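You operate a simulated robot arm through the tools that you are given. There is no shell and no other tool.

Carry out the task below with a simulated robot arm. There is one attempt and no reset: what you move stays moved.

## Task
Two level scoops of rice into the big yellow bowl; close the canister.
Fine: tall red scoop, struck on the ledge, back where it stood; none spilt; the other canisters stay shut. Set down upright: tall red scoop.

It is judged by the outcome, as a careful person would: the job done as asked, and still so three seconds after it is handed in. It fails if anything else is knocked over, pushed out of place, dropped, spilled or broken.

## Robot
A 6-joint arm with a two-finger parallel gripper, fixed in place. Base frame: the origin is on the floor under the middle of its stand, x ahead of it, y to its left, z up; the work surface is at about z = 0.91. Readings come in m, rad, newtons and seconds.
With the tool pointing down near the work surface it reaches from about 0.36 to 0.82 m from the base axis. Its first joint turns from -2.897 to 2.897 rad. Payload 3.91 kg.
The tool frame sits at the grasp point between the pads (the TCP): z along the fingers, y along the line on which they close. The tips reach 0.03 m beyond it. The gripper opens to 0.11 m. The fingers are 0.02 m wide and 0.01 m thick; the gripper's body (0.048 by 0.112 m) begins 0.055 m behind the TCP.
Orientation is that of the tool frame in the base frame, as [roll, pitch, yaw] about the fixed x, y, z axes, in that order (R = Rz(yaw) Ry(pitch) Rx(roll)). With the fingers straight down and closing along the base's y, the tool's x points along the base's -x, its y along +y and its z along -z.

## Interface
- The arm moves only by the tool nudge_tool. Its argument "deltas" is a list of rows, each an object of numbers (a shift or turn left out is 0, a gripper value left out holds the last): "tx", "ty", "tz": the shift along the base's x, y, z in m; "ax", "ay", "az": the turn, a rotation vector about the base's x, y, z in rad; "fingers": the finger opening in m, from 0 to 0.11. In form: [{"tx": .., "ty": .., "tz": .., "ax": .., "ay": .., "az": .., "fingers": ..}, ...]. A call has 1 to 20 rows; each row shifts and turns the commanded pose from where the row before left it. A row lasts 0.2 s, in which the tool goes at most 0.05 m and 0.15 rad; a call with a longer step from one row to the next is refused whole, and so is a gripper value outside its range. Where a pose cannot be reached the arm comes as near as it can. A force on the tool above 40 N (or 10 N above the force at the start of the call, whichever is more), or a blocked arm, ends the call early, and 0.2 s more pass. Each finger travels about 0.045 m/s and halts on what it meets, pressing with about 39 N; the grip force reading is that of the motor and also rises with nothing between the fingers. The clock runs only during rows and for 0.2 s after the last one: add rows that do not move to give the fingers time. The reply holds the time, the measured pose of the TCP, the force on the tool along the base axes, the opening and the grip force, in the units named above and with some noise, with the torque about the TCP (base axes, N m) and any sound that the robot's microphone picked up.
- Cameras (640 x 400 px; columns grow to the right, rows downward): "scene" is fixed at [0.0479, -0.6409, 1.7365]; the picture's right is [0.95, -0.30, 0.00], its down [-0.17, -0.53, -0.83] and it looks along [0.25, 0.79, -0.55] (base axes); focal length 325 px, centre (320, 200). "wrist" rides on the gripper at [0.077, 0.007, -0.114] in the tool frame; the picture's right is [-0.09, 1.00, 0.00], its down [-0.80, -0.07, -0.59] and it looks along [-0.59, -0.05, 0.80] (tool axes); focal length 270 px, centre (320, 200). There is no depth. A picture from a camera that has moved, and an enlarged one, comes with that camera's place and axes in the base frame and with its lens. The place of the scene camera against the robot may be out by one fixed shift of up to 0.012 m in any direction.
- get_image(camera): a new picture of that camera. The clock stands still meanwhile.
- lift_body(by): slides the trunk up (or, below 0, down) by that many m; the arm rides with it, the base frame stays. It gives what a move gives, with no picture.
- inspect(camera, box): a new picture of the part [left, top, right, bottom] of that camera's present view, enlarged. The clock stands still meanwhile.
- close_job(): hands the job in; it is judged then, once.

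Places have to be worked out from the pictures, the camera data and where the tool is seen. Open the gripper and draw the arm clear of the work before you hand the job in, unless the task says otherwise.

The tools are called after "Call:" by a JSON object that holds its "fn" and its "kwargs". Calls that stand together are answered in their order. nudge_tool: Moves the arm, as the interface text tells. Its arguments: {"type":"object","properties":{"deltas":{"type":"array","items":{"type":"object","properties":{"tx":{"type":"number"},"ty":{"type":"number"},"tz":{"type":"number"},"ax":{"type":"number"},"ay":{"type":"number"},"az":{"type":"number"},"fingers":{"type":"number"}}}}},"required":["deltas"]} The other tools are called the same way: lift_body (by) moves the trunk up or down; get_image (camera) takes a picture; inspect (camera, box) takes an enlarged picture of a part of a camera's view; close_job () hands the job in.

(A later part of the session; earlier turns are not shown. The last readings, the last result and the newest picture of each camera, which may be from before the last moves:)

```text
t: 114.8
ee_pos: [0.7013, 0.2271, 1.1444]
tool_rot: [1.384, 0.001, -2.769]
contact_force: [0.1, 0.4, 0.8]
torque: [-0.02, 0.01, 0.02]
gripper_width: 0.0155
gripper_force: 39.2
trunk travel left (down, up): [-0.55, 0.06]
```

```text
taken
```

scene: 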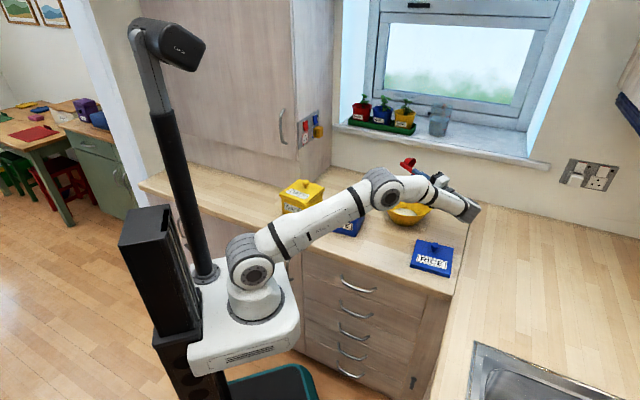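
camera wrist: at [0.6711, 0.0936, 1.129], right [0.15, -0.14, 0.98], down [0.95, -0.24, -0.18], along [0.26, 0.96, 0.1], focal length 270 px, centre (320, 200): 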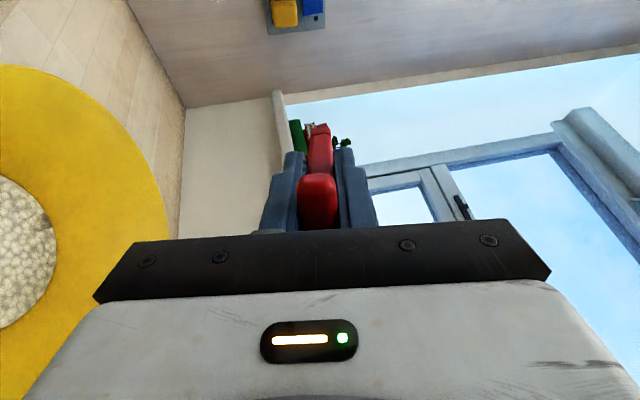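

No rice left flowing. I turn back upright along the same path.

Call:
{"fn": "nudge_tool", "kwargs": {"deltas": [{"ax": -0.1117, "ay": -0.0438}, {"ax": -0.1117, "ay": -0.0438}, {"ax": -0.1117, "ay": -0.0438}, {"ax": -0.1117, "ay": -0.0438}, {"ax": -0.1117, "ay": -0.0438}, {"ax": -0.1117, "ay": -0.0438}, {"ax": -0.1117, "ay": -0.0438}, {}]}}

Call:
{"fn": "nudge_tool", "kwargs": {"deltas": [{"ax": -0.1117, "ay": -0.0438, "tz": 0.005}, {"ax": -0.1117, "ay": -0.0438, "tz": 0.005}, {"ax": -0.1117, "ay": -0.0438, "tz": 0.005}, {"ax": -0.1117, "ay": -0.0438, "tz": 0.005}, {"ax": -0.1117, "ay": -0.0438, "tz": 0.005}, {"ax": -0.1117, "ay": -0.0438, "tz": 0.005}, {"ax": -0.1117, "ay": -0.0438, "tz": 0.005}, {"ax": -0.0717, "ay": -0.0281, "tz": 0.005}, {}]}}

Call:
{"fn": "inspect", "kwargs": {"camera": "scene", "box": [340, 110, 480, 270]}}

Call:
{"fn": "get_image", "kwargs": {"camera": "wrist"}}

```text
t: 116.6
ee_pos: [0.7006, 0.2261, 1.1441]
tool_rot: [2.227, -0.002, -2.772]
contact_force: [-0.1, -0.5, -0.4]
torque: [-0.01, 0.0, 0.0]
gripper_width: 0.0156
gripper_force: 39.3
trunk travel left (down, up): [-0.55, 0.06]
```

```text
t: 118.6
ee_pos: [0.7012, 0.2273, 1.186]
tool_rot: [-3.137, 0.0, -2.771]
contact_force: [0.1, 0.3, -0.1]
torque: [-0.03, -0.01, -0.02]
gripper_width: 0.0156
gripper_force: 39.3
trunk travel left (down, up): [-0.55, 0.06]
```

```text
2.50 times, centred on (410, 190) of scene
camera zoom: at [0.0479, -0.6409, 1.7365], right [0.95, -0.3, 0.0], down [-0.17, -0.53, -0.83], along [0.25, 0.79, -0.55], focal length 812 px, centre (95, 225)
```

zoom: 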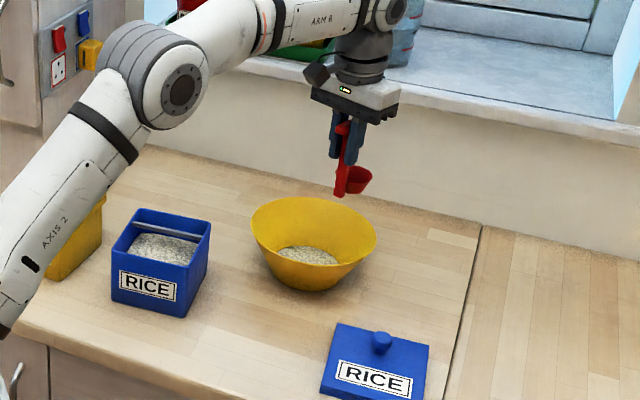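

```text
taken
camera wrist: at [0.6268, 0.2059, 1.2983], right [-0.28, 0.96, 0.0], down [0.77, 0.23, 0.59], along [0.57, 0.16, -0.8], focal length 270 px, centre (320, 200)
```

wrist: 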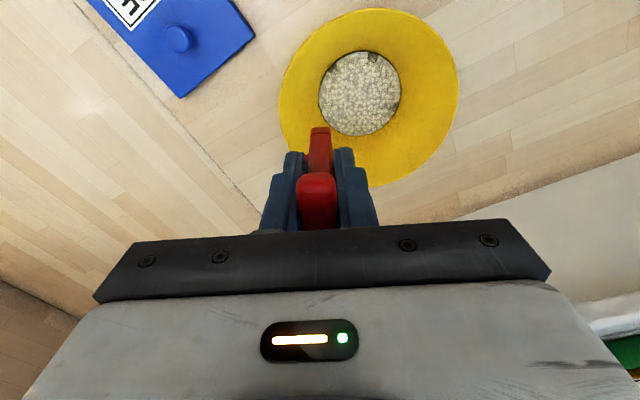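

Upright and empty; the bowl holds both scoops and the counter is clean. I take the scoop back above its home spot (0.489, 0.114), restoring yaw −2.324.

Call:
{"fn": "nudge_tool", "kwargs": {"deltas": [{"tx": -0.01, "ty": -0.0053, "ax": 0.0043, "ay": 0.0017}, {"tx": -0.02, "ty": -0.0107, "az": 0.04}, {"tx": -0.025, "ty": -0.0133, "az": 0.06}, {"tx": -0.025, "ty": -0.0133, "az": 0.06}, {"tx": -0.025, "ty": -0.0133, "az": 0.06}, {"tx": -0.025, "ty": -0.0133, "az": 0.06}, {"tx": -0.025, "ty": -0.0133, "az": 0.06}, {"tx": -0.025, "ty": -0.0133, "az": 0.06}, {"tx": -0.02, "ty": -0.0107, "az": 0.047}, {"tx": -0.012, "ty": -0.0066}, {}]}}

Call:
{"fn": "get_image", "kwargs": {"camera": "wrist"}}

Call:
{"fn": "inspect", "kwargs": {"camera": "scene", "box": [330, 130, 430, 270]}}

```text
t: 121.0
ee_pos: [0.4887, 0.1134, 1.1845]
tool_rot: [3.138, 0.0, -2.323]
contact_force: [-0.9, -0.1, 0.6]
torque: [-0.01, 0.01, 0.0]
gripper_width: 0.0155
gripper_force: 38.9
trunk travel left (down, up): [-0.55, 0.06]
```

```text
taken
camera wrist: at [0.432, 0.0621, 1.2978], right [-0.67, 0.74, 0.0], down [0.6, 0.54, 0.59], along [0.44, 0.4, -0.8], focal length 270 px, centre (320, 200)
```

wrist: 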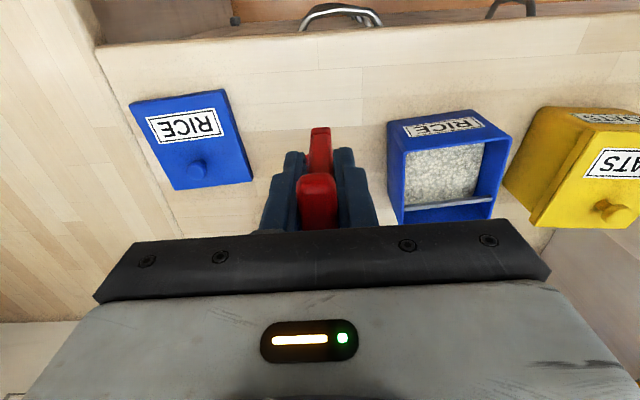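

```text
2.86 times, centred on (380, 200) of scene
camera zoom: at [0.0479, -0.6409, 1.7365], right [0.95, -0.3, 0.0], down [-0.17, -0.53, -0.83], along [0.25, 0.79, -0.55], focal length 928 px, centre (149, 200)
```

zoom: 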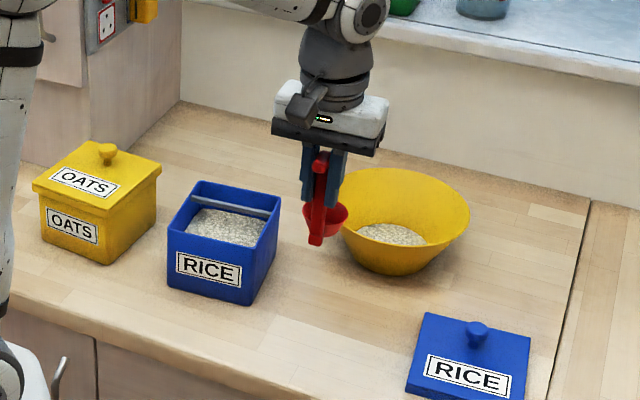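

Right above the home spot with matching yaw. I lower to just above the surface.

Call:
{"fn": "nudge_tool", "kwargs": {"deltas": [{"tz": -0.02, "ax": -0.0025, "ay": -0.0026, "tx": 0.0003, "ty": 0.0008}, {"tz": -0.035}, {"tz": -0.035}, {"tz": -0.035}, {"tz": -0.03}, {"tz": -0.015}, {"tz": -0.006}, {}]}}

Call:
{"fn": "inspect", "kwargs": {"camera": "scene", "box": [340, 200, 420, 270]}}

```text
t: 122.8
ee_pos: [0.4878, 0.1151, 1.009]
tool_rot: [3.141, -0.002, -2.322]
contact_force: [-0.4, 0.4, -1.1]
torque: [0.0, 0.0, 0.02]
gripper_width: 0.0153
gripper_force: 38.5
trunk travel left (down, up): [-0.55, 0.06]
```

```text
5.71 times, centred on (380, 235) of scene
camera zoom: at [0.0479, -0.6409, 1.7365], right [0.95, -0.3, 0.0], down [-0.17, -0.53, -0.83], along [0.25, 0.79, -0.55], focal length 1857 px, centre (-23, 0)
```

zoom: 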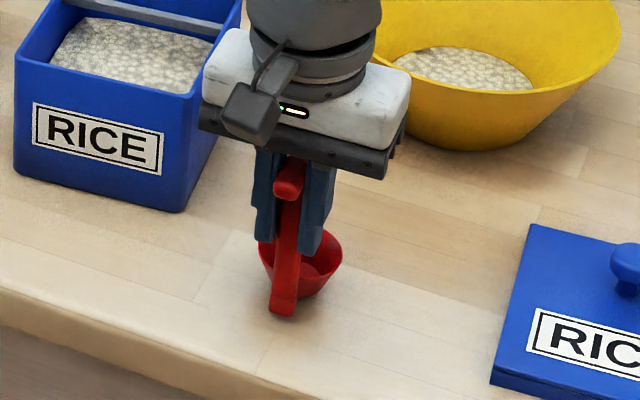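

Position matches the original picture. I lower the last centimetre in small steps until contact.

Call:
{"fn": "nudge_tool", "kwargs": {"deltas": [{"tz": -0.004}, {"tz": -0.003}, {}]}}

Call:
{"fn": "nudge_tool", "kwargs": {"deltas": [{"tz": -0.001}, {}]}}

Call:
{"fn": "nudge_tool", "kwargs": {"deltas": [{"tz": -0.001}, {}]}}

```text
t: 123.6
ee_pos: [0.4888, 0.115, 1.0024]
tool_rot: [-3.139, 0.002, -2.323]
contact_force: [0.1, 1.1, 12.1]
torque: [0.02, -0.05, 0.0]
gripper_width: 0.0153
gripper_force: 39.0
trunk travel left (down, up): [-0.55, 0.06]
```

```text
t: 124.2
ee_pos: [0.4884, 0.1146, 1.0037]
tool_rot: [-3.138, 0.003, -2.322]
contact_force: [2.0, -0.1, 27.2]
torque: [0.11, -0.29, -0.05]
gripper_width: 0.0154
gripper_force: 38.9
trunk travel left (down, up): [-0.55, 0.06]
```

```text
t: 124.8
ee_pos: [0.4873, 0.115, 1.0012]
tool_rot: [-3.141, 0.003, -2.324]
contact_force: [2.9, -0.6, 38.1]
torque: [0.11, -0.42, -0.03]
gripper_width: 0.0157
gripper_force: 38.9
trunk travel left (down, up): [-0.55, 0.06]
```

Contact came about 3 mm earlier than expected and the force is high now, so I back up until the force is nearly gone.

Call:
{"fn": "nudge_tool", "kwargs": {"deltas": [{"tz": 0.0015}, {"tz": 0.001}, {}]}}

Call:
{"fn": "inspect", "kwargs": {"camera": "scene", "box": [340, 200, 420, 270]}}

Call:
{"fn": "get_image", "kwargs": {"camera": "wrist"}}

```text
t: 125.6
ee_pos: [0.4869, 0.1136, 1.0034]
tool_rot: [3.141, 0.001, -2.325]
contact_force: [3.9, 0.1, 14.1]
torque: [0.03, -0.37, -0.04]
gripper_width: 0.0155
gripper_force: 38.4
trunk travel left (down, up): [-0.55, 0.06]
```

```text
5.71 times, centred on (380, 235) of scene
camera zoom: at [0.0479, -0.6409, 1.7365], right [0.95, -0.3, 0.0], down [-0.17, -0.53, -0.83], along [0.25, 0.79, -0.55], focal length 1857 px, centre (-23, 0)
```

zoom: 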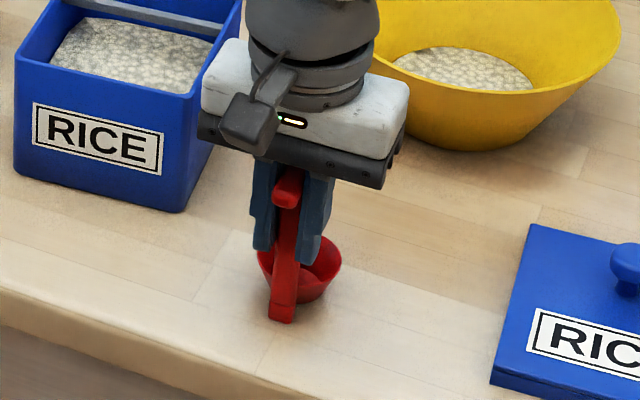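

```text
taken
camera wrist: at [0.4309, 0.0632, 1.1153], right [-0.67, 0.74, 0.0], down [0.6, 0.54, 0.59], along [0.44, 0.4, -0.8], focal length 270 px, centre (320, 200)
```

wrist: 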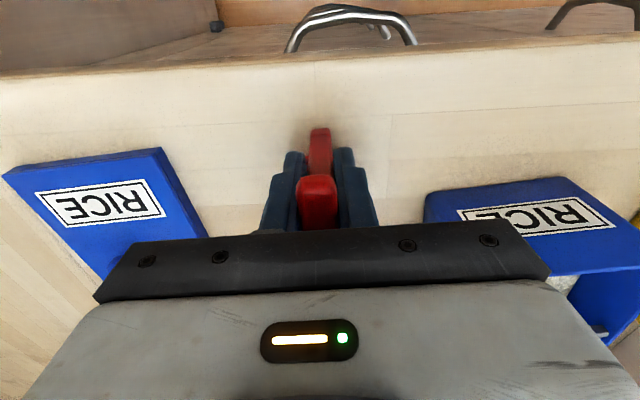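

Call:
{"fn": "nudge_tool", "kwargs": {"deltas": [{"tz": 0.0012}, {}]}}

Call:
{"fn": "inspect", "kwargs": {"camera": "scene", "box": [360, 220, 400, 260]}}

```text
t: 126.2
ee_pos: [0.4881, 0.114, 1.0031]
tool_rot: [3.139, -0.002, -2.323]
contact_force: [0.2, -0.3, -0.5]
torque: [-0.02, 0.03, 0.02]
gripper_width: 0.0152
gripper_force: 39.6
trunk travel left (down, up): [-0.55, 0.06]
```

```text
10.00 times, centred on (380, 240) of scene
camera zoom: at [0.0479, -0.6409, 1.7365], right [0.95, -0.3, 0.0], down [-0.17, -0.53, -0.83], along [0.25, 0.79, -0.55], focal length 3250 px, centre (-280, -200)
```

zoom: 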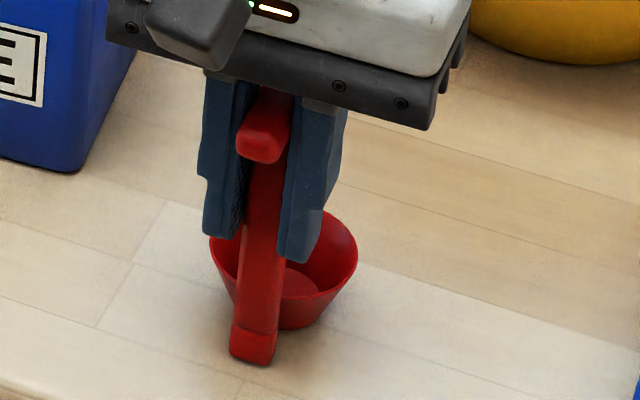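

Force is back to ~0 with the foot at the surface. I settle 0.5 mm for light contact and open the fingers.

Call:
{"fn": "nudge_tool", "kwargs": {"deltas": [{"tz": -0.0005}, {}]}}

Call:
{"fn": "nudge_tool", "kwargs": {"deltas": [{"fingers": 0.03}, {"fingers": 0.08}, {}, {}, {}, {}]}}

Call:
{"fn": "inspect", "kwargs": {"camera": "scene", "box": [340, 200, 420, 270]}}

Call:
{"fn": "get_image", "kwargs": {"camera": "wrist"}}

```text
t: 126.8
ee_pos: [0.4892, 0.1145, 1.0027]
tool_rot: [-3.139, 0.002, -2.323]
contact_force: [0.3, 0.3, -0.1]
torque: [-0.01, 0.02, -0.02]
gripper_width: 0.0155
gripper_force: 39.4
trunk travel left (down, up): [-0.55, 0.06]
```

```text
t: 128.2
ee_pos: [0.4892, 0.1144, 1.0028]
tool_rot: [3.141, 0.001, -2.323]
contact_force: [-1.0, 0.5, 0.1]
torque: [-0.01, 0.01, 0.02]
gripper_width: 0.08
gripper_force: 0.1
trunk travel left (down, up): [-0.55, 0.06]
```

```text
5.71 times, centred on (380, 235) of scene
camera zoom: at [0.0479, -0.6409, 1.7365], right [0.95, -0.3, 0.0], down [-0.17, -0.53, -0.83], along [0.25, 0.79, -0.55], focal length 1857 px, centre (-23, 0)
```

zoom: 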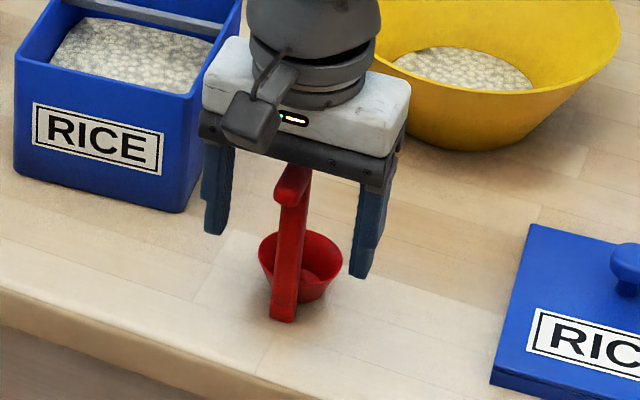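

```text
taken
camera wrist: at [0.4317, 0.0634, 1.1163], right [-0.67, 0.74, 0.0], down [0.6, 0.54, 0.59], along [0.44, 0.4, -0.8], focal length 270 px, centre (320, 200)
```

wrist: 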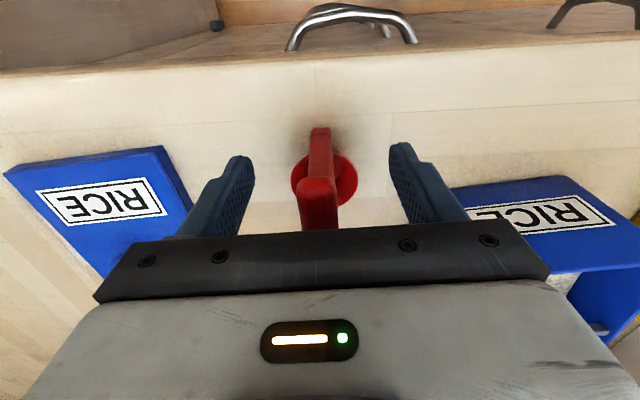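

The scoop stands free. I raise the arm straight up and compare with the original picture of the scoop.

Call:
{"fn": "nudge_tool", "kwargs": {"deltas": [{"tz": 0.02}, {"tz": 0.03}, {"tz": 0.04}, {"tz": 0.04}, {"tz": 0.04}, {"tz": 0.04}, {"tz": 0.03}, {}]}}

Call:
{"fn": "inspect", "kwargs": {"camera": "scene", "box": [350, 220, 400, 262]}}

Call:
{"fn": "inspect", "kwargs": {"camera": "wrist", "box": [280, 35, 360, 115]}}

```text
t: 130.0
ee_pos: [0.4878, 0.1154, 1.242]
tool_rot: [3.141, 0.003, -2.325]
contact_force: [0.1, 0.3, -0.4]
torque: [0.05, 0.02, -0.01]
gripper_width: 0.0801
gripper_force: 0.1
trunk travel left (down, up): [-0.55, 0.06]
```

```text
9.52 times, centred on (375, 241) of scene
camera zoom: at [0.0479, -0.6409, 1.7365], right [0.95, -0.3, 0.0], down [-0.17, -0.53, -0.83], along [0.25, 0.79, -0.55], focal length 3095 px, centre (-204, -190)
```

zoom: 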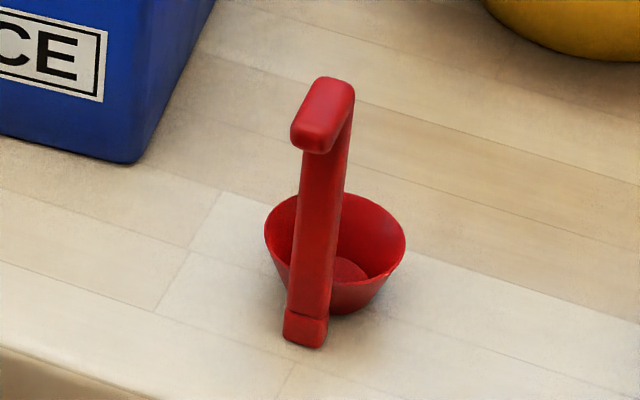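

```text
5.00 times, centred on (320, 75) of wrist
camera zoom: at [0.4319, 0.0641, 1.3559], right [-0.67, 0.74, 0.0], down [0.6, 0.54, 0.59], along [0.44, 0.4, -0.8], focal length 1351 px, centre (320, 825)
```

zoom: 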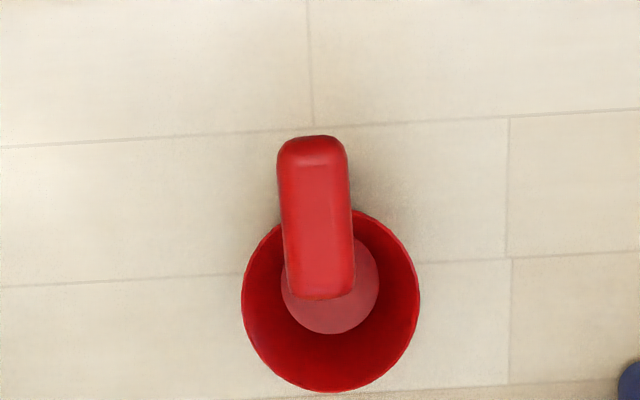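

The scoop stands upright within a few millimetres of where it was. Now the lid: I move above its knob at (0.701, 0.0645), turning back −1.48 rad to the yaw used before.

Call:
{"fn": "nudge_tool", "kwargs": {"deltas": [{"tx": 0.015, "ty": -0.004, "az": -0.12}, {"tx": 0.02, "ty": -0.005, "az": -0.135}, {"tx": 0.022, "ty": -0.005, "az": -0.135}, {"tx": 0.022, "ty": -0.005, "az": -0.135}, {"tx": 0.022, "ty": -0.005, "az": -0.135}, {"tx": 0.022, "ty": -0.005, "az": -0.135}, {"tx": 0.022, "ty": -0.005, "az": -0.135}, {"tx": 0.022, "ty": -0.005, "az": -0.135}, {"tx": 0.02, "ty": -0.005, "az": -0.135, "tz": -0.02}, {"tx": 0.016, "ty": -0.004, "az": -0.135, "tz": -0.02}, {"tx": 0.01, "ty": -0.0029, "az": -0.146, "tz": -0.012}, {}]}}

Call:
{"fn": "get_image", "kwargs": {"camera": "wrist"}}

Call:
{"fn": "inspect", "kwargs": {"camera": "wrist", "box": [220, 0, 380, 150]}}

```text
t: 132.6
ee_pos: [0.7014, 0.064, 1.191]
tool_rot: [3.141, -0.001, 2.478]
contact_force: [-0.3, -0.9, -0.1]
torque: [0.0, -0.01, 0.01]
gripper_width: 0.0803
gripper_force: 0.1
trunk travel left (down, up): [-0.55, 0.06]
```

```text
taken
camera wrist: at [0.646, 0.1171, 1.3047], right [0.68, 0.73, 0.0], down [0.59, -0.55, 0.59], along [0.43, -0.41, -0.8], focal length 270 px, centre (320, 200)
```

wrist: 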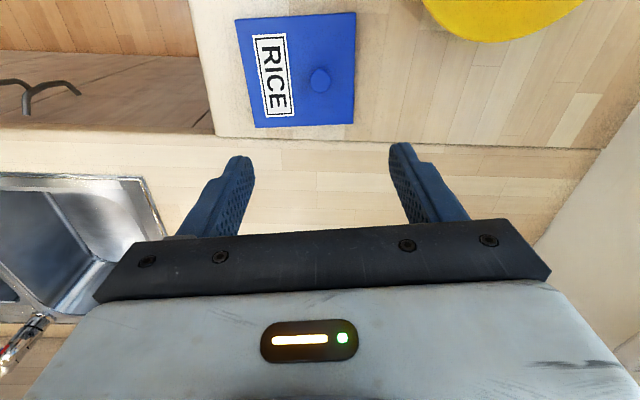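

```text
2.67 times, centred on (300, 75) of wrist
camera zoom: at [0.646, 0.1171, 1.3047], right [0.68, 0.73, 0.0], down [0.59, -0.55, 0.59], along [0.43, -0.41, -0.8], focal length 721 px, centre (373, 533)
```

zoom: 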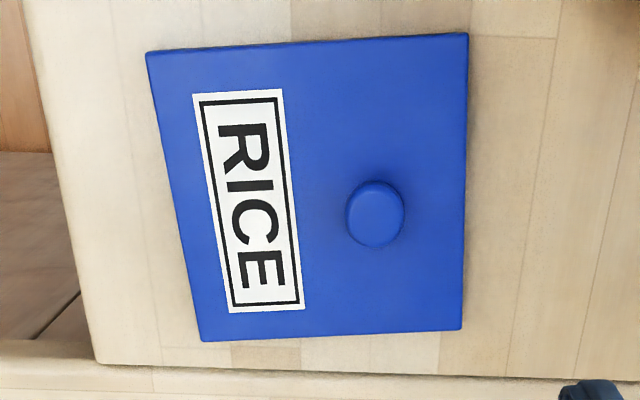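

The lid and knob are where I left them. I descend over the knob to the release height (z ≈ 0.964) and close.

Call:
{"fn": "nudge_tool", "kwargs": {"deltas": [{"tz": -0.04}, {"tz": -0.045}, {"tz": -0.045}, {"tz": -0.04}, {"tz": -0.03}, {"tz": -0.015}, {"tz": -0.01}, {}]}}

Call:
{"fn": "get_image", "kwargs": {"camera": "wrist"}}

```text
t: 134.4
ee_pos: [0.7017, 0.0641, 0.9655]
tool_rot: [-3.141, 0.0, 2.479]
contact_force: [0.4, 0.4, -0.2]
torque: [0.0, 0.01, -0.04]
gripper_width: 0.0798
gripper_force: 0.0
trunk travel left (down, up): [-0.55, 0.06]
```

```text
taken
camera wrist: at [0.6457, 0.1172, 1.0788], right [0.68, 0.73, 0.0], down [0.59, -0.55, 0.59], along [0.43, -0.41, -0.8], focal length 270 px, centre (320, 200)
```

wrist: 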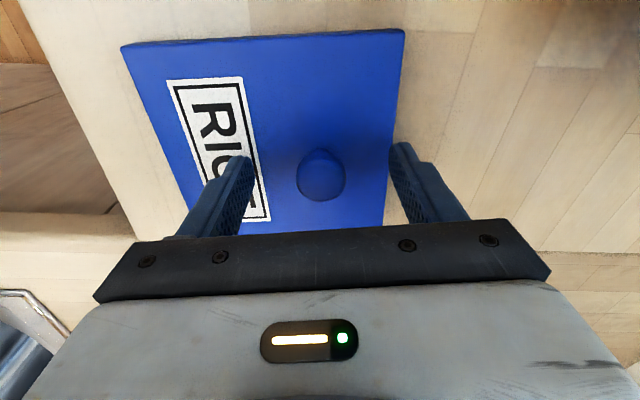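

The knob is centred between the fingers. I close on it and then lift slowly.

Call:
{"fn": "nudge_tool", "kwargs": {"deltas": [{"tz": -0.001, "fingers": 0.01}, {}, {}, {}, {}, {}]}}

Call:
{"fn": "nudge_tool", "kwargs": {"deltas": [{"tz": 0.008}, {"tz": 0.015}, {"tz": 0.03}, {"tz": 0.04}, {"tz": 0.04}, {"tz": 0.04}, {"tz": 0.04}, {"tz": 0.02}, {}]}}

Call:
{"fn": "get_image", "kwargs": {"camera": "wrist"}}

Call:
{"fn": "inspect", "kwargs": {"camera": "scene", "box": [330, 130, 480, 280]}}

```text
t: 135.8
ee_pos: [0.7009, 0.064, 0.9638]
tool_rot: [-3.141, 0.0, 2.481]
contact_force: [-0.5, 0.6, 0.1]
torque: [-0.02, 0.02, -0.01]
gripper_width: 0.0257
gripper_force: 38.9
trunk travel left (down, up): [-0.55, 0.06]
```

```text
t: 137.8
ee_pos: [0.7013, 0.063, 1.1988]
tool_rot: [3.141, 0.0, 2.481]
contact_force: [0.1, -0.2, -0.8]
torque: [0.0, 0.02, 0.01]
gripper_width: 0.0257
gripper_force: 38.9
trunk travel left (down, up): [-0.55, 0.06]
```

```text
taken
camera wrist: at [0.6459, 0.1168, 1.3117], right [0.68, 0.73, 0.0], down [0.59, -0.55, 0.59], along [0.43, -0.41, -0.8], focal length 270 px, centre (320, 200)
```

wrist: 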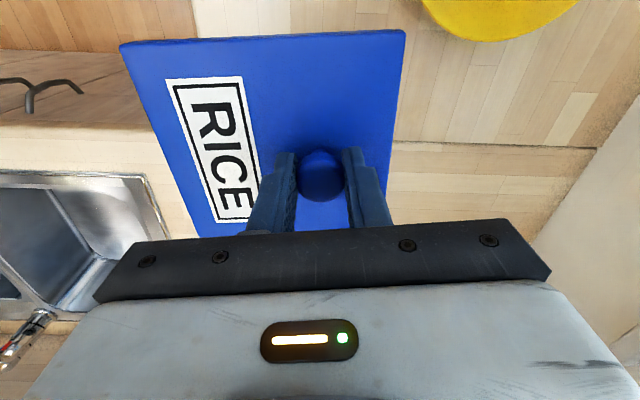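

```text
2.67 times, centred on (405, 205) of scene
camera zoom: at [0.0479, -0.6409, 1.7365], right [0.95, -0.3, 0.0], down [-0.17, -0.53, -0.83], along [0.25, 0.79, -0.55], focal length 867 px, centre (93, 187)
```

zoom: 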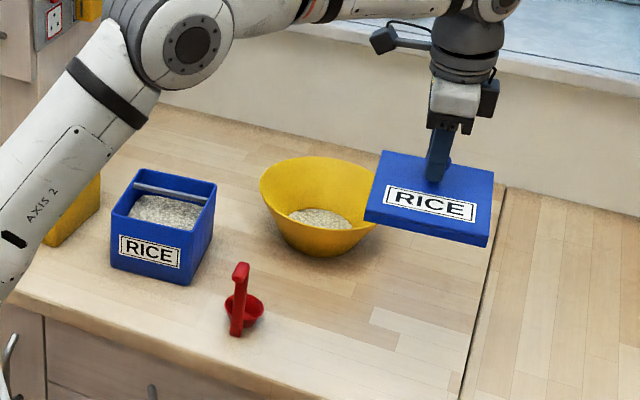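

The lid is held level. Before carrying it over, I check whether the canister is exactly where it was when I took the lid off.

Call:
{"fn": "inspect", "kwargs": {"camera": "scene", "box": [320, 185, 375, 240]}}

```text
7.27 times, centred on (348, 212) of scene
camera zoom: at [0.0479, -0.6409, 1.7365], right [0.95, -0.3, 0.0], down [-0.17, -0.53, -0.83], along [0.25, 0.79, -0.55], focal length 2364 px, centre (120, 109)
```

zoom: 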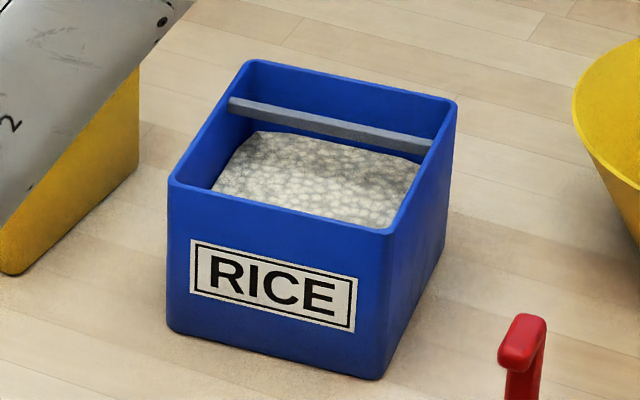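

The canister has not moved. I carry the lid back by exactly the reverse offset, at the same height.

Call:
{"fn": "nudge_tool", "kwargs": {"deltas": [{"tx": -0.006, "ty": 0.01, "az": -0.005}, {"tx": -0.015, "ty": 0.02}, {"tx": -0.0225, "ty": 0.028}, {"tx": -0.025, "ty": 0.03}, {"tx": -0.025, "ty": 0.03}, {"tx": -0.025, "ty": 0.03}, {"tx": -0.025, "ty": 0.03}, {"tx": -0.025, "ty": 0.03}, {"tx": -0.0225, "ty": 0.03}, {"tx": -0.018, "ty": 0.024}, {"tx": -0.0092, "ty": 0.0147}, {"tx": -0.003, "ty": 0.005}, {}, {}]}}

Call:
{"fn": "get_image", "kwargs": {"camera": "wrist"}}

Call:
{"fn": "inspect", "kwargs": {"camera": "scene", "box": [310, 125, 410, 245]}}

```text
t: 140.8
ee_pos: [0.4801, 0.3456, 1.197]
tool_rot: [3.141, 0.002, 2.475]
contact_force: [-0.3, 0.0, -0.3]
torque: [0.01, 0.02, 0.02]
gripper_width: 0.0255
gripper_force: 39.1
trunk travel left (down, up): [-0.55, 0.06]
```

```text
taken
camera wrist: at [0.425, 0.3988, 1.311], right [0.69, 0.73, 0.0], down [0.59, -0.55, 0.59], along [0.43, -0.41, -0.8], focal length 270 px, centre (320, 200)
```

wrist: 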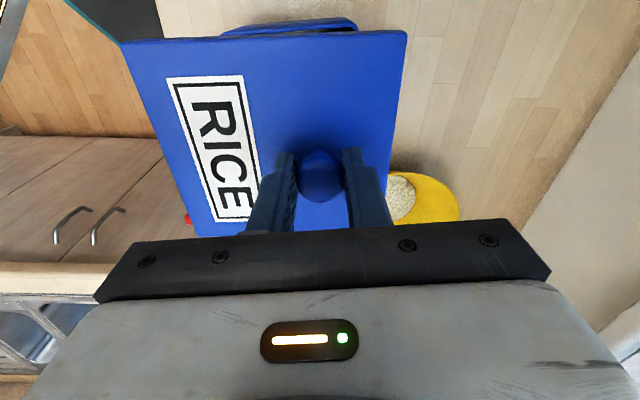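

```text
3.33 times, centred on (360, 185) of scene
camera zoom: at [0.0479, -0.6409, 1.7365], right [0.95, -0.3, 0.0], down [-0.17, -0.53, -0.83], along [0.25, 0.79, -0.55], focal length 1083 px, centre (187, 250)
```

zoom: 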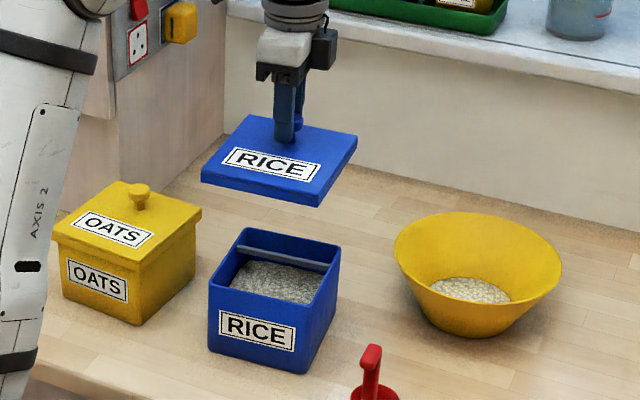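

Alignment matches the picture from when it was lifted. I lower to just above the rim, then slowly with force checks.

Call:
{"fn": "nudge_tool", "kwargs": {"deltas": [{"tz": -0.03}, {"tz": -0.035}, {"tz": -0.03}, {"tz": -0.02}, {"tz": -0.008}, {}]}}

Call:
{"fn": "inspect", "kwargs": {"camera": "scene", "box": [310, 165, 390, 245]}}

```text
t: 142.2
ee_pos: [0.4796, 0.345, 1.0754]
tool_rot: [3.14, -0.001, 2.475]
contact_force: [-0.2, 0.5, -0.1]
torque: [-0.03, -0.01, 0.0]
gripper_width: 0.0256
gripper_force: 39.4
trunk travel left (down, up): [-0.55, 0.06]
```

```text
5.00 times, centred on (350, 205) of scene
camera zoom: at [0.0479, -0.6409, 1.7365], right [0.95, -0.3, 0.0], down [-0.17, -0.53, -0.83], along [0.25, 0.79, -0.55], focal length 1625 px, centre (170, 175)
```

zoom: 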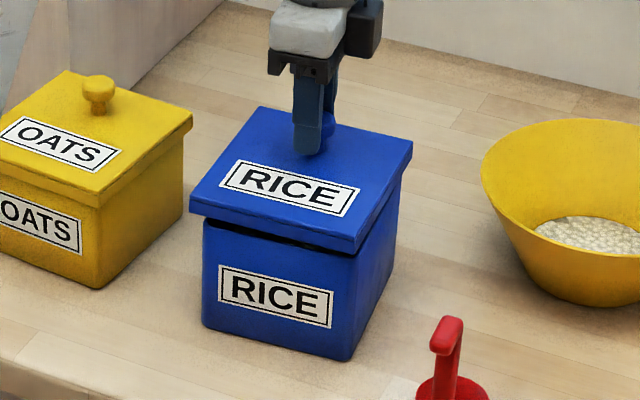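

The lid seems rotated a degree or two relative to before (left overhang looks larger). I take closer views to measure this before seating it.

Call:
{"fn": "inspect", "kwargs": {"camera": "wrist", "box": [100, 0, 420, 240]}}

Call:
{"fn": "inspect", "kwargs": {"camera": "scene", "box": [328, 180, 368, 220]}}

```text
1.67 times, centred on (260, 120) of wrist
camera zoom: at [0.4249, 0.399, 1.1882], right [0.69, 0.73, 0.0], down [0.59, -0.55, 0.59], along [0.43, -0.41, -0.8], focal length 450 px, centre (420, 333)
```

zoom: 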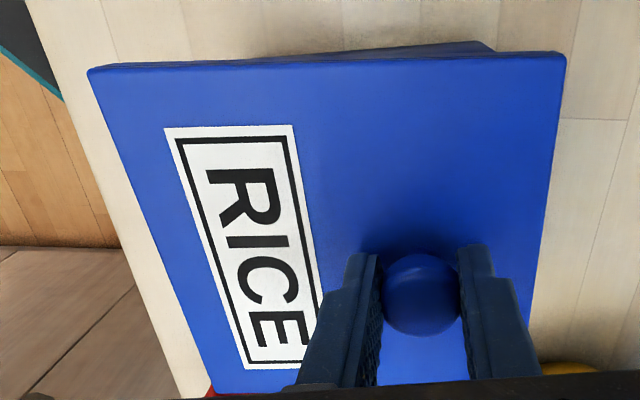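

```text
10.00 times, centred on (348, 200) of scene
camera zoom: at [0.0479, -0.6409, 1.7365], right [0.95, -0.3, 0.0], down [-0.17, -0.53, -0.83], along [0.25, 0.79, -0.55], focal length 3250 px, centre (40, 200)
```

zoom: 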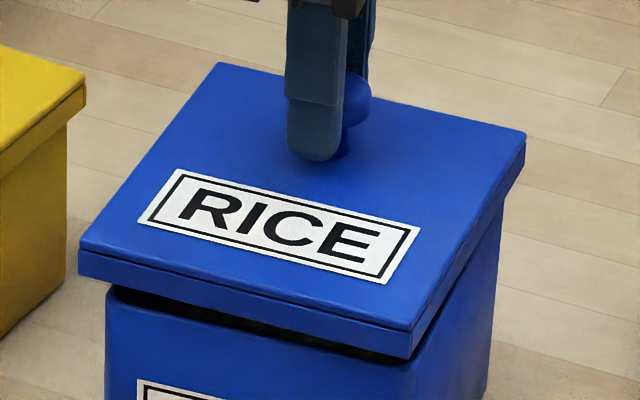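

Measured in the tool frame, the lid has turned about 2.6° clockwise in the grip. I turn the tool +0.045 rad to line it up with the canister and check again.

Call:
{"fn": "nudge_tool", "kwargs": {"deltas": [{"az": 0.045}, {}, {}]}}

Call:
{"fn": "inspect", "kwargs": {"camera": "scene", "box": [328, 180, 368, 220]}}

Call:
{"fn": "inspect", "kwargs": {"camera": "scene", "box": [310, 165, 390, 245]}}

Call:
{"fn": "inspect", "kwargs": {"camera": "wrist", "box": [100, 0, 420, 240]}}

```text
t: 143.0
ee_pos: [0.4809, 0.3464, 1.0751]
tool_rot: [3.141, -0.001, 2.52]
contact_force: [0.4, 0.5, -0.5]
torque: [-0.01, -0.02, 0.01]
gripper_width: 0.0255
gripper_force: 38.9
trunk travel left (down, up): [-0.55, 0.06]
```

```text
10.00 times, centred on (348, 200) of scene
camera zoom: at [0.0479, -0.6409, 1.7365], right [0.95, -0.3, 0.0], down [-0.17, -0.53, -0.83], along [0.25, 0.79, -0.55], focal length 3250 px, centre (40, 200)
```

zoom: 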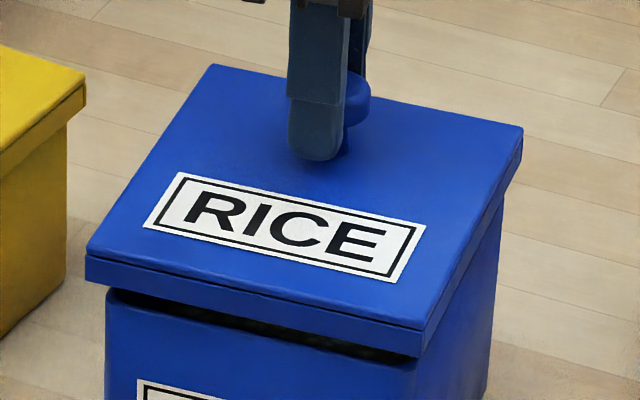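

```text
5.00 times, centred on (350, 205) of scene
camera zoom: at [0.0479, -0.6409, 1.7365], right [0.95, -0.3, 0.0], down [-0.17, -0.53, -0.83], along [0.25, 0.79, -0.55], focal length 1625 px, centre (170, 175)
```

zoom: 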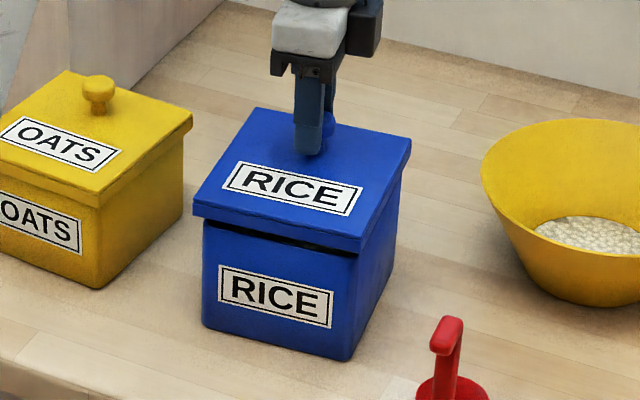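

```text
1.67 times, centred on (260, 120) of wrist
camera zoom: at [0.4224, 0.3965, 1.1883], right [0.65, 0.76, 0.0], down [0.61, -0.52, 0.59], along [0.45, -0.39, -0.8], focal length 450 px, centre (420, 333)
```

zoom: 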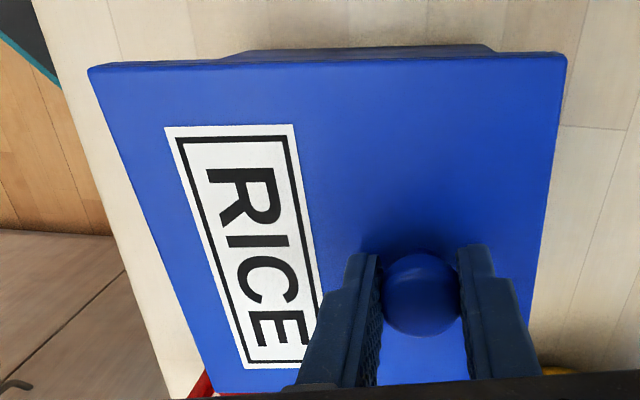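

The edges are parallel now and corner positions match those from the lift-off picture. I lower slowly with force checks.

Call:
{"fn": "nudge_tool", "kwargs": {"deltas": [{"tz": -0.004}, {"tz": -0.004}, {"tz": -0.003}, {}]}}

Call:
{"fn": "inspect", "kwargs": {"camera": "scene", "box": [328, 180, 368, 220]}}

```text
t: 144.0
ee_pos: [0.4792, 0.345, 1.0648]
tool_rot: [3.141, 0.0, 2.52]
contact_force: [1.2, 1.9, 4.9]
torque: [-0.24, 0.01, 0.1]
gripper_width: 0.0257
gripper_force: 38.8
trunk travel left (down, up): [-0.55, 0.06]
```

```text
10.00 times, centred on (348, 200) of scene
camera zoom: at [0.0479, -0.6409, 1.7365], right [0.95, -0.3, 0.0], down [-0.17, -0.53, -0.83], along [0.25, 0.79, -0.55], focal length 3250 px, centre (40, 200)
```

zoom: 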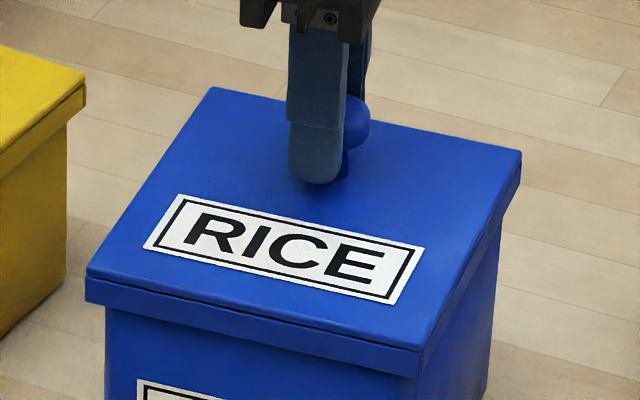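

Contact came early (z ≈ 1.065) on the front side: the lid hangs tilted with its front (label) edge several mm low. I raise 8 mm to free it and take sharper views to measure the tilt.

Call:
{"fn": "nudge_tool", "kwargs": {"deltas": [{"tz": 0.004}, {"tz": 0.006}, {}, {}]}}

Call:
{"fn": "inspect", "kwargs": {"camera": "scene", "box": [328, 180, 348, 220]}}

Call:
{"fn": "inspect", "kwargs": {"camera": "scene", "box": [350, 180, 375, 220]}}

```text
t: 145.0
ee_pos: [0.4804, 0.3447, 1.074]
tool_rot: [-3.141, -0.001, 2.52]
contact_force: [-0.1, -0.1, -0.5]
torque: [-0.03, 0.01, 0.01]
gripper_width: 0.0259
gripper_force: 38.4
trunk travel left (down, up): [-0.55, 0.06]
```

```text
10.00 times, centred on (338, 200) of scene
camera zoom: at [0.0479, -0.6409, 1.7365], right [0.95, -0.3, 0.0], down [-0.17, -0.53, -0.83], along [0.25, 0.79, -0.55], focal length 3250 px, centre (140, 200)
```

zoom: 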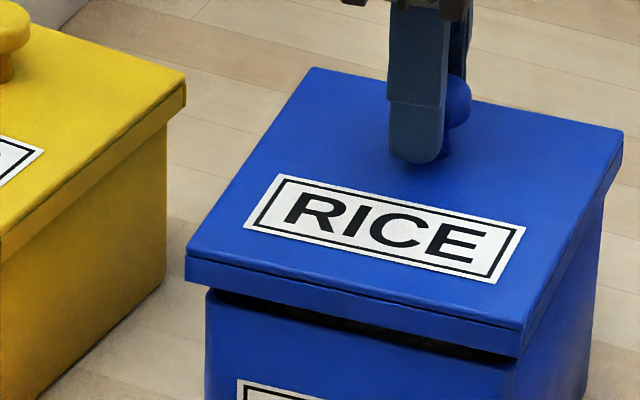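

```text
10.00 times, centred on (362, 200) of scene
camera zoom: at [0.0479, -0.6409, 1.7365], right [0.95, -0.3, 0.0], down [-0.17, -0.53, -0.83], along [0.25, 0.79, -0.55], focal length 3250 px, centre (-105, 200)
```

zoom: 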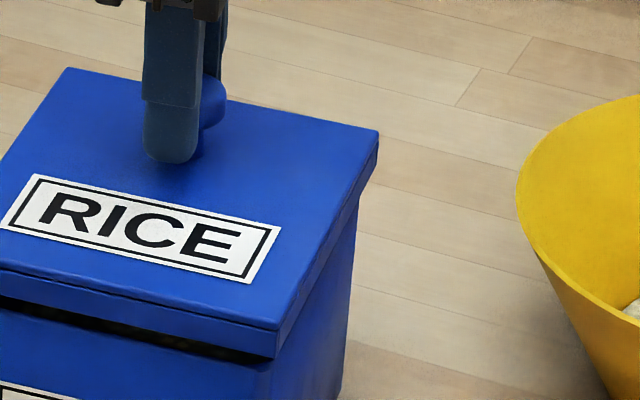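

Fitting the four lid corners: the lid is about 0.043 rad nose-down at the front and still ~0.013 rad off in yaw, otherwise well placed. I counter-rotate the tool by those amounts and re-check.

Call:
{"fn": "nudge_tool", "kwargs": {"deltas": [{"ax": -0.0166, "ay": 0.0137, "az": 0.013}, {"ax": -0.0166, "ay": 0.0136}, {}, {}]}}

Call:
{"fn": "inspect", "kwargs": {"camera": "scene", "box": [328, 180, 348, 220]}}

Call:
{"fn": "inspect", "kwargs": {"camera": "wrist", "box": [100, 0, 420, 240]}}

```text
t: 146.0
ee_pos: [0.4802, 0.3453, 1.0737]
tool_rot: [-3.099, -0.003, 2.531]
contact_force: [0.0, -0.9, -0.2]
torque: [0.04, 0.0, 0.01]
gripper_width: 0.0261
gripper_force: 39.4
trunk travel left (down, up): [-0.55, 0.06]
```

```text
10.00 times, centred on (338, 200) of scene
camera zoom: at [0.0479, -0.6409, 1.7365], right [0.95, -0.3, 0.0], down [-0.17, -0.53, -0.83], along [0.25, 0.79, -0.55], focal length 3250 px, centre (140, 200)
```

zoom: 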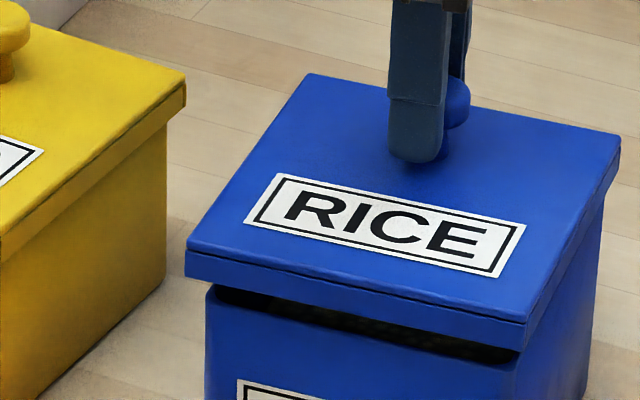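

```text
1.67 times, centred on (260, 120) of wrist
camera zoom: at [0.4249, 0.3994, 1.1872], right [0.64, 0.77, -0.04], down [0.63, -0.5, 0.59], along [0.43, -0.41, -0.8], focal length 450 px, centre (420, 333)
```

zoom: 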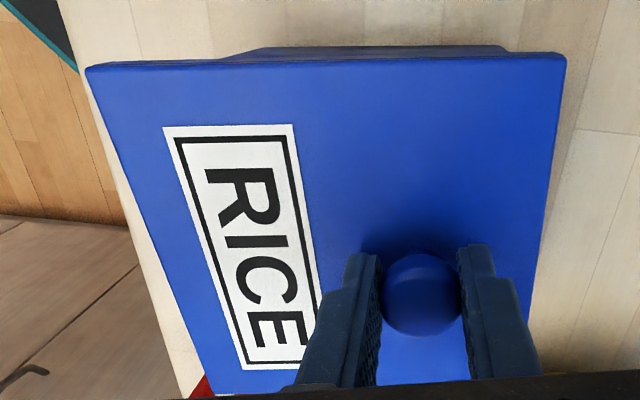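

I want a sharper look at the gap between lid skirt and canister rim along the front and right side.

Call:
{"fn": "inspect", "kwargs": {"camera": "scene", "box": [330, 200, 350, 215]}}

Call:
{"fn": "inspect", "kwargs": {"camera": "scene", "box": [355, 190, 380, 220]}}

Call:
{"fn": "inspect", "kwargs": {"camera": "scene", "box": [330, 182, 350, 197]}}

```text
16.00 times, centred on (340, 208) of scene
camera zoom: at [0.0479, -0.6409, 1.7365], right [0.95, -0.3, 0.0], down [-0.17, -0.53, -0.83], along [0.25, 0.79, -0.55], focal length 5200 px, centre (0, 80)
```

zoom: 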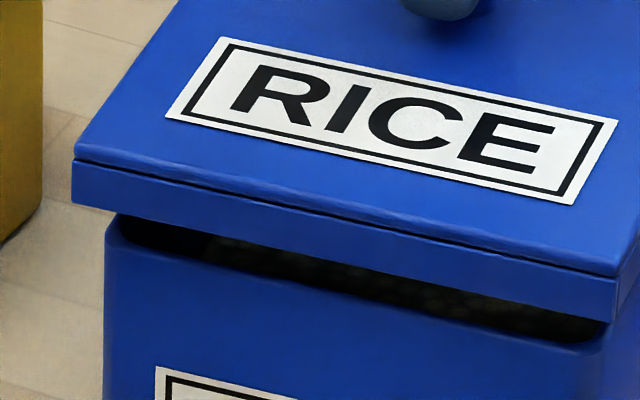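

```text
13.33 times, centred on (368, 205) of scene
camera zoom: at [0.0479, -0.6409, 1.7365], right [0.95, -0.3, 0.0], down [-0.17, -0.53, -0.83], along [0.25, 0.79, -0.55], focal length 4333 px, centre (-313, 133)
```

zoom: 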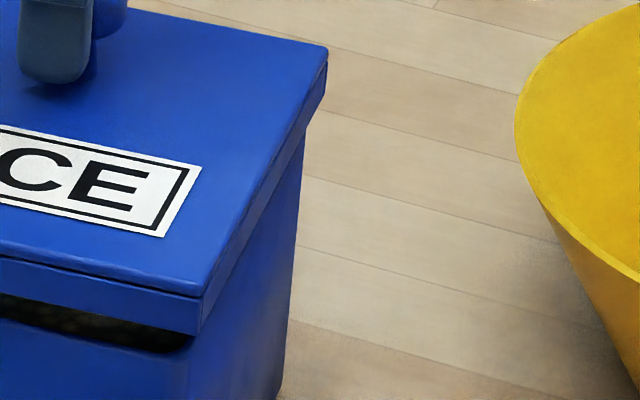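

```text
16.00 times, centred on (340, 190) of scene
camera zoom: at [0.0479, -0.6409, 1.7365], right [0.95, -0.3, 0.0], down [-0.17, -0.53, -0.83], along [0.25, 0.79, -0.55], focal length 5200 px, centre (0, 368)
```

zoom: 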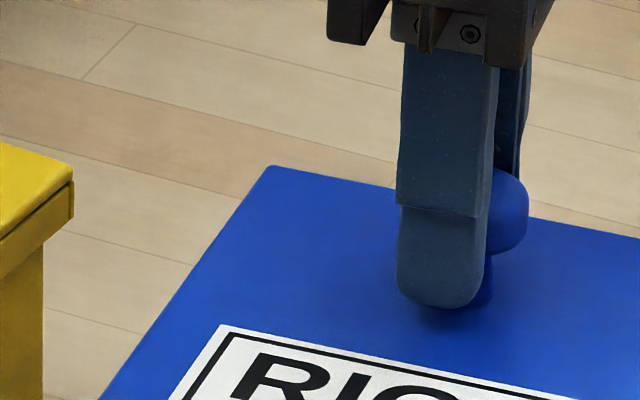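

The front gap (~11 mm) now agrees with a level lid, so the tilt correction was right. I shift 0.9 mm to the right and lower again slowly, checking force.

Call:
{"fn": "nudge_tool", "kwargs": {"deltas": [{"tx": 0.0007, "ty": -0.0006, "tz": -0.003}, {"tz": -0.003}, {"tz": -0.003}, {}]}}

Call:
{"fn": "nudge_tool", "kwargs": {"deltas": [{"tz": -0.002}, {}]}}

Call:
{"fn": "inspect", "kwargs": {"camera": "scene", "box": [330, 200, 350, 215]}}

```text
t: 147.0
ee_pos: [0.4812, 0.3449, 1.0656]
tool_rot: [-3.099, -0.001, 2.534]
contact_force: [0.1, -2.5, 7.4]
torque: [0.21, -0.21, -0.01]
gripper_width: 0.0261
gripper_force: 39.6
trunk travel left (down, up): [-0.55, 0.06]
```

```text
t: 147.6
ee_pos: [0.4806, 0.3438, 1.0641]
tool_rot: [-3.1, -0.004, 2.533]
contact_force: [-1.2, -1.5, 9.1]
torque: [-0.06, -0.42, -0.08]
gripper_width: 0.0259
gripper_force: 38.8
trunk travel left (down, up): [-0.55, 0.06]
```

```text
16.00 times, centred on (340, 208) of scene
camera zoom: at [0.0479, -0.6409, 1.7365], right [0.95, -0.3, 0.0], down [-0.17, -0.53, -0.83], along [0.25, 0.79, -0.55], focal length 5200 px, centre (0, 80)
```

zoom: 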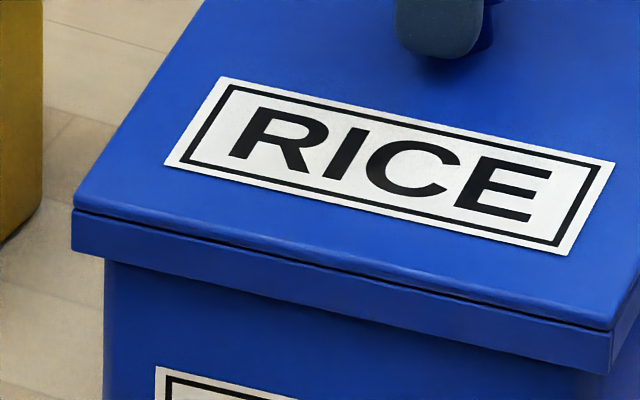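

The first contact was the lid level but slightly off sideways (skirt sitting on the rim, rim ≈ z 1.011), so the tilt change was not needed. I raise again, undo the tilt, and take fresh views for the sideways alignment.

Call:
{"fn": "nudge_tool", "kwargs": {"deltas": [{"tz": 0.003}, {"tz": 0.005}, {}, {}]}}

Call:
{"fn": "inspect", "kwargs": {"camera": "scene", "box": [328, 180, 368, 220]}}

Call:
{"fn": "inspect", "kwargs": {"camera": "scene", "box": [330, 200, 350, 215]}}

Call:
{"fn": "inspect", "kwargs": {"camera": "scene", "box": [355, 190, 380, 220]}}

```text
t: 148.6
ee_pos: [0.4797, 0.3442, 1.0713]
tool_rot: [-3.097, -0.002, 2.533]
contact_force: [0.1, -0.5, -0.7]
torque: [-0.01, 0.01, 0.01]
gripper_width: 0.0261
gripper_force: 39.2
trunk travel left (down, up): [-0.55, 0.06]
```

```text
10.00 times, centred on (348, 200) of scene
camera zoom: at [0.0479, -0.6409, 1.7365], right [0.95, -0.3, 0.0], down [-0.17, -0.53, -0.83], along [0.25, 0.79, -0.55], focal length 3250 px, centre (40, 200)
```

zoom: 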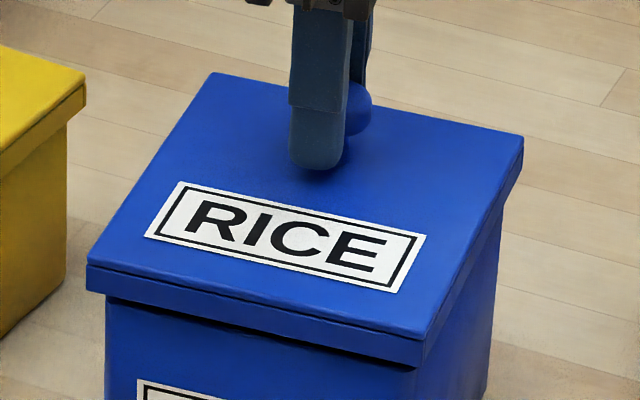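

```text
16.00 times, centred on (340, 208) of scene
camera zoom: at [0.0479, -0.6409, 1.7365], right [0.95, -0.3, 0.0], down [-0.17, -0.53, -0.83], along [0.25, 0.79, -0.55], focal length 5200 px, centre (0, 80)
```

zoom: 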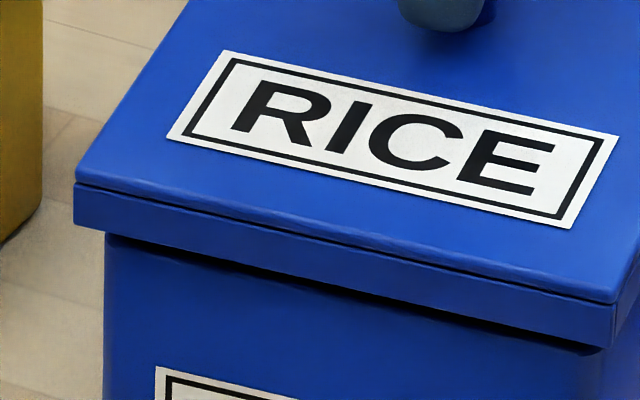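

```text
13.33 times, centred on (368, 205) of scene
camera zoom: at [0.0479, -0.6409, 1.7365], right [0.95, -0.3, 0.0], down [-0.17, -0.53, -0.83], along [0.25, 0.79, -0.55], focal length 4333 px, centre (-313, 133)
```

zoom: 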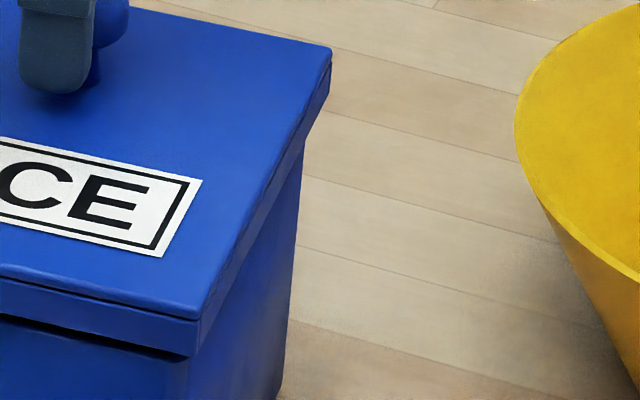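

The lid levelled itself against the rim and now matches the closed-state outline within about a millimetre. I lower again in 1 mm steps and read where it touches.

Call:
{"fn": "nudge_tool", "kwargs": {"deltas": [{"tz": -0.002}, {"tz": -0.002}, {"tz": -0.001}, {}]}}

Call:
{"fn": "nudge_tool", "kwargs": {"deltas": [{"tz": -0.001}, {}]}}

Call:
{"fn": "nudge_tool", "kwargs": {"deltas": [{"tz": -0.001}, {}]}}

```text
t: 149.6
ee_pos: [0.481, 0.3446, 1.0663]
tool_rot: [-3.099, -0.003, 2.534]
contact_force: [-0.4, -0.1, 0.2]
torque: [0.03, 0.0, 0.01]
gripper_width: 0.026
gripper_force: 39.2
trunk travel left (down, up): [-0.55, 0.06]
```

```text
t: 150.2
ee_pos: [0.4807, 0.3451, 1.0649]
tool_rot: [-3.1, -0.003, 2.534]
contact_force: [-0.1, -0.5, -0.4]
torque: [0.01, -0.01, -0.02]
gripper_width: 0.0258
gripper_force: 39.0
trunk travel left (down, up): [-0.55, 0.06]
```

```text
t: 150.8
ee_pos: [0.482, 0.3445, 1.0641]
tool_rot: [-3.097, -0.003, 2.532]
contact_force: [0.3, 0.1, 0.1]
torque: [0.01, 0.03, -0.01]
gripper_width: 0.0257
gripper_force: 39.1
trunk travel left (down, up): [-0.55, 0.06]
```

No contact at this height now. I continue downward in 1 mm steps.

Call:
{"fn": "nudge_tool", "kwargs": {"deltas": [{"tz": -0.001}, {}]}}

Call:
{"fn": "nudge_tool", "kwargs": {"deltas": [{"tz": -0.001}, {}]}}

Call:
{"fn": "nudge_tool", "kwargs": {"deltas": [{"tz": -0.001}, {}]}}

```text
t: 151.4
ee_pos: [0.4804, 0.3451, 1.0626]
tool_rot: [-3.097, -0.002, 2.532]
contact_force: [0.3, 0.1, 0.7]
torque: [-0.01, -0.01, 0.0]
gripper_width: 0.026
gripper_force: 38.8
trunk travel left (down, up): [-0.55, 0.06]
```

```text
t: 152.0
ee_pos: [0.4805, 0.3449, 1.0618]
tool_rot: [-3.098, -0.005, 2.534]
contact_force: [-0.2, 0.0, -0.3]
torque: [0.02, -0.01, 0.01]
gripper_width: 0.0261
gripper_force: 39.3
trunk travel left (down, up): [-0.55, 0.06]
```

```text
t: 152.6
ee_pos: [0.4806, 0.3446, 1.0611]
tool_rot: [-3.099, -0.002, 2.533]
contact_force: [-0.2, 0.2, 0.4]
torque: [-0.02, -0.02, 0.0]
gripper_width: 0.0262
gripper_force: 39.2
trunk travel left (down, up): [-0.55, 0.06]
```

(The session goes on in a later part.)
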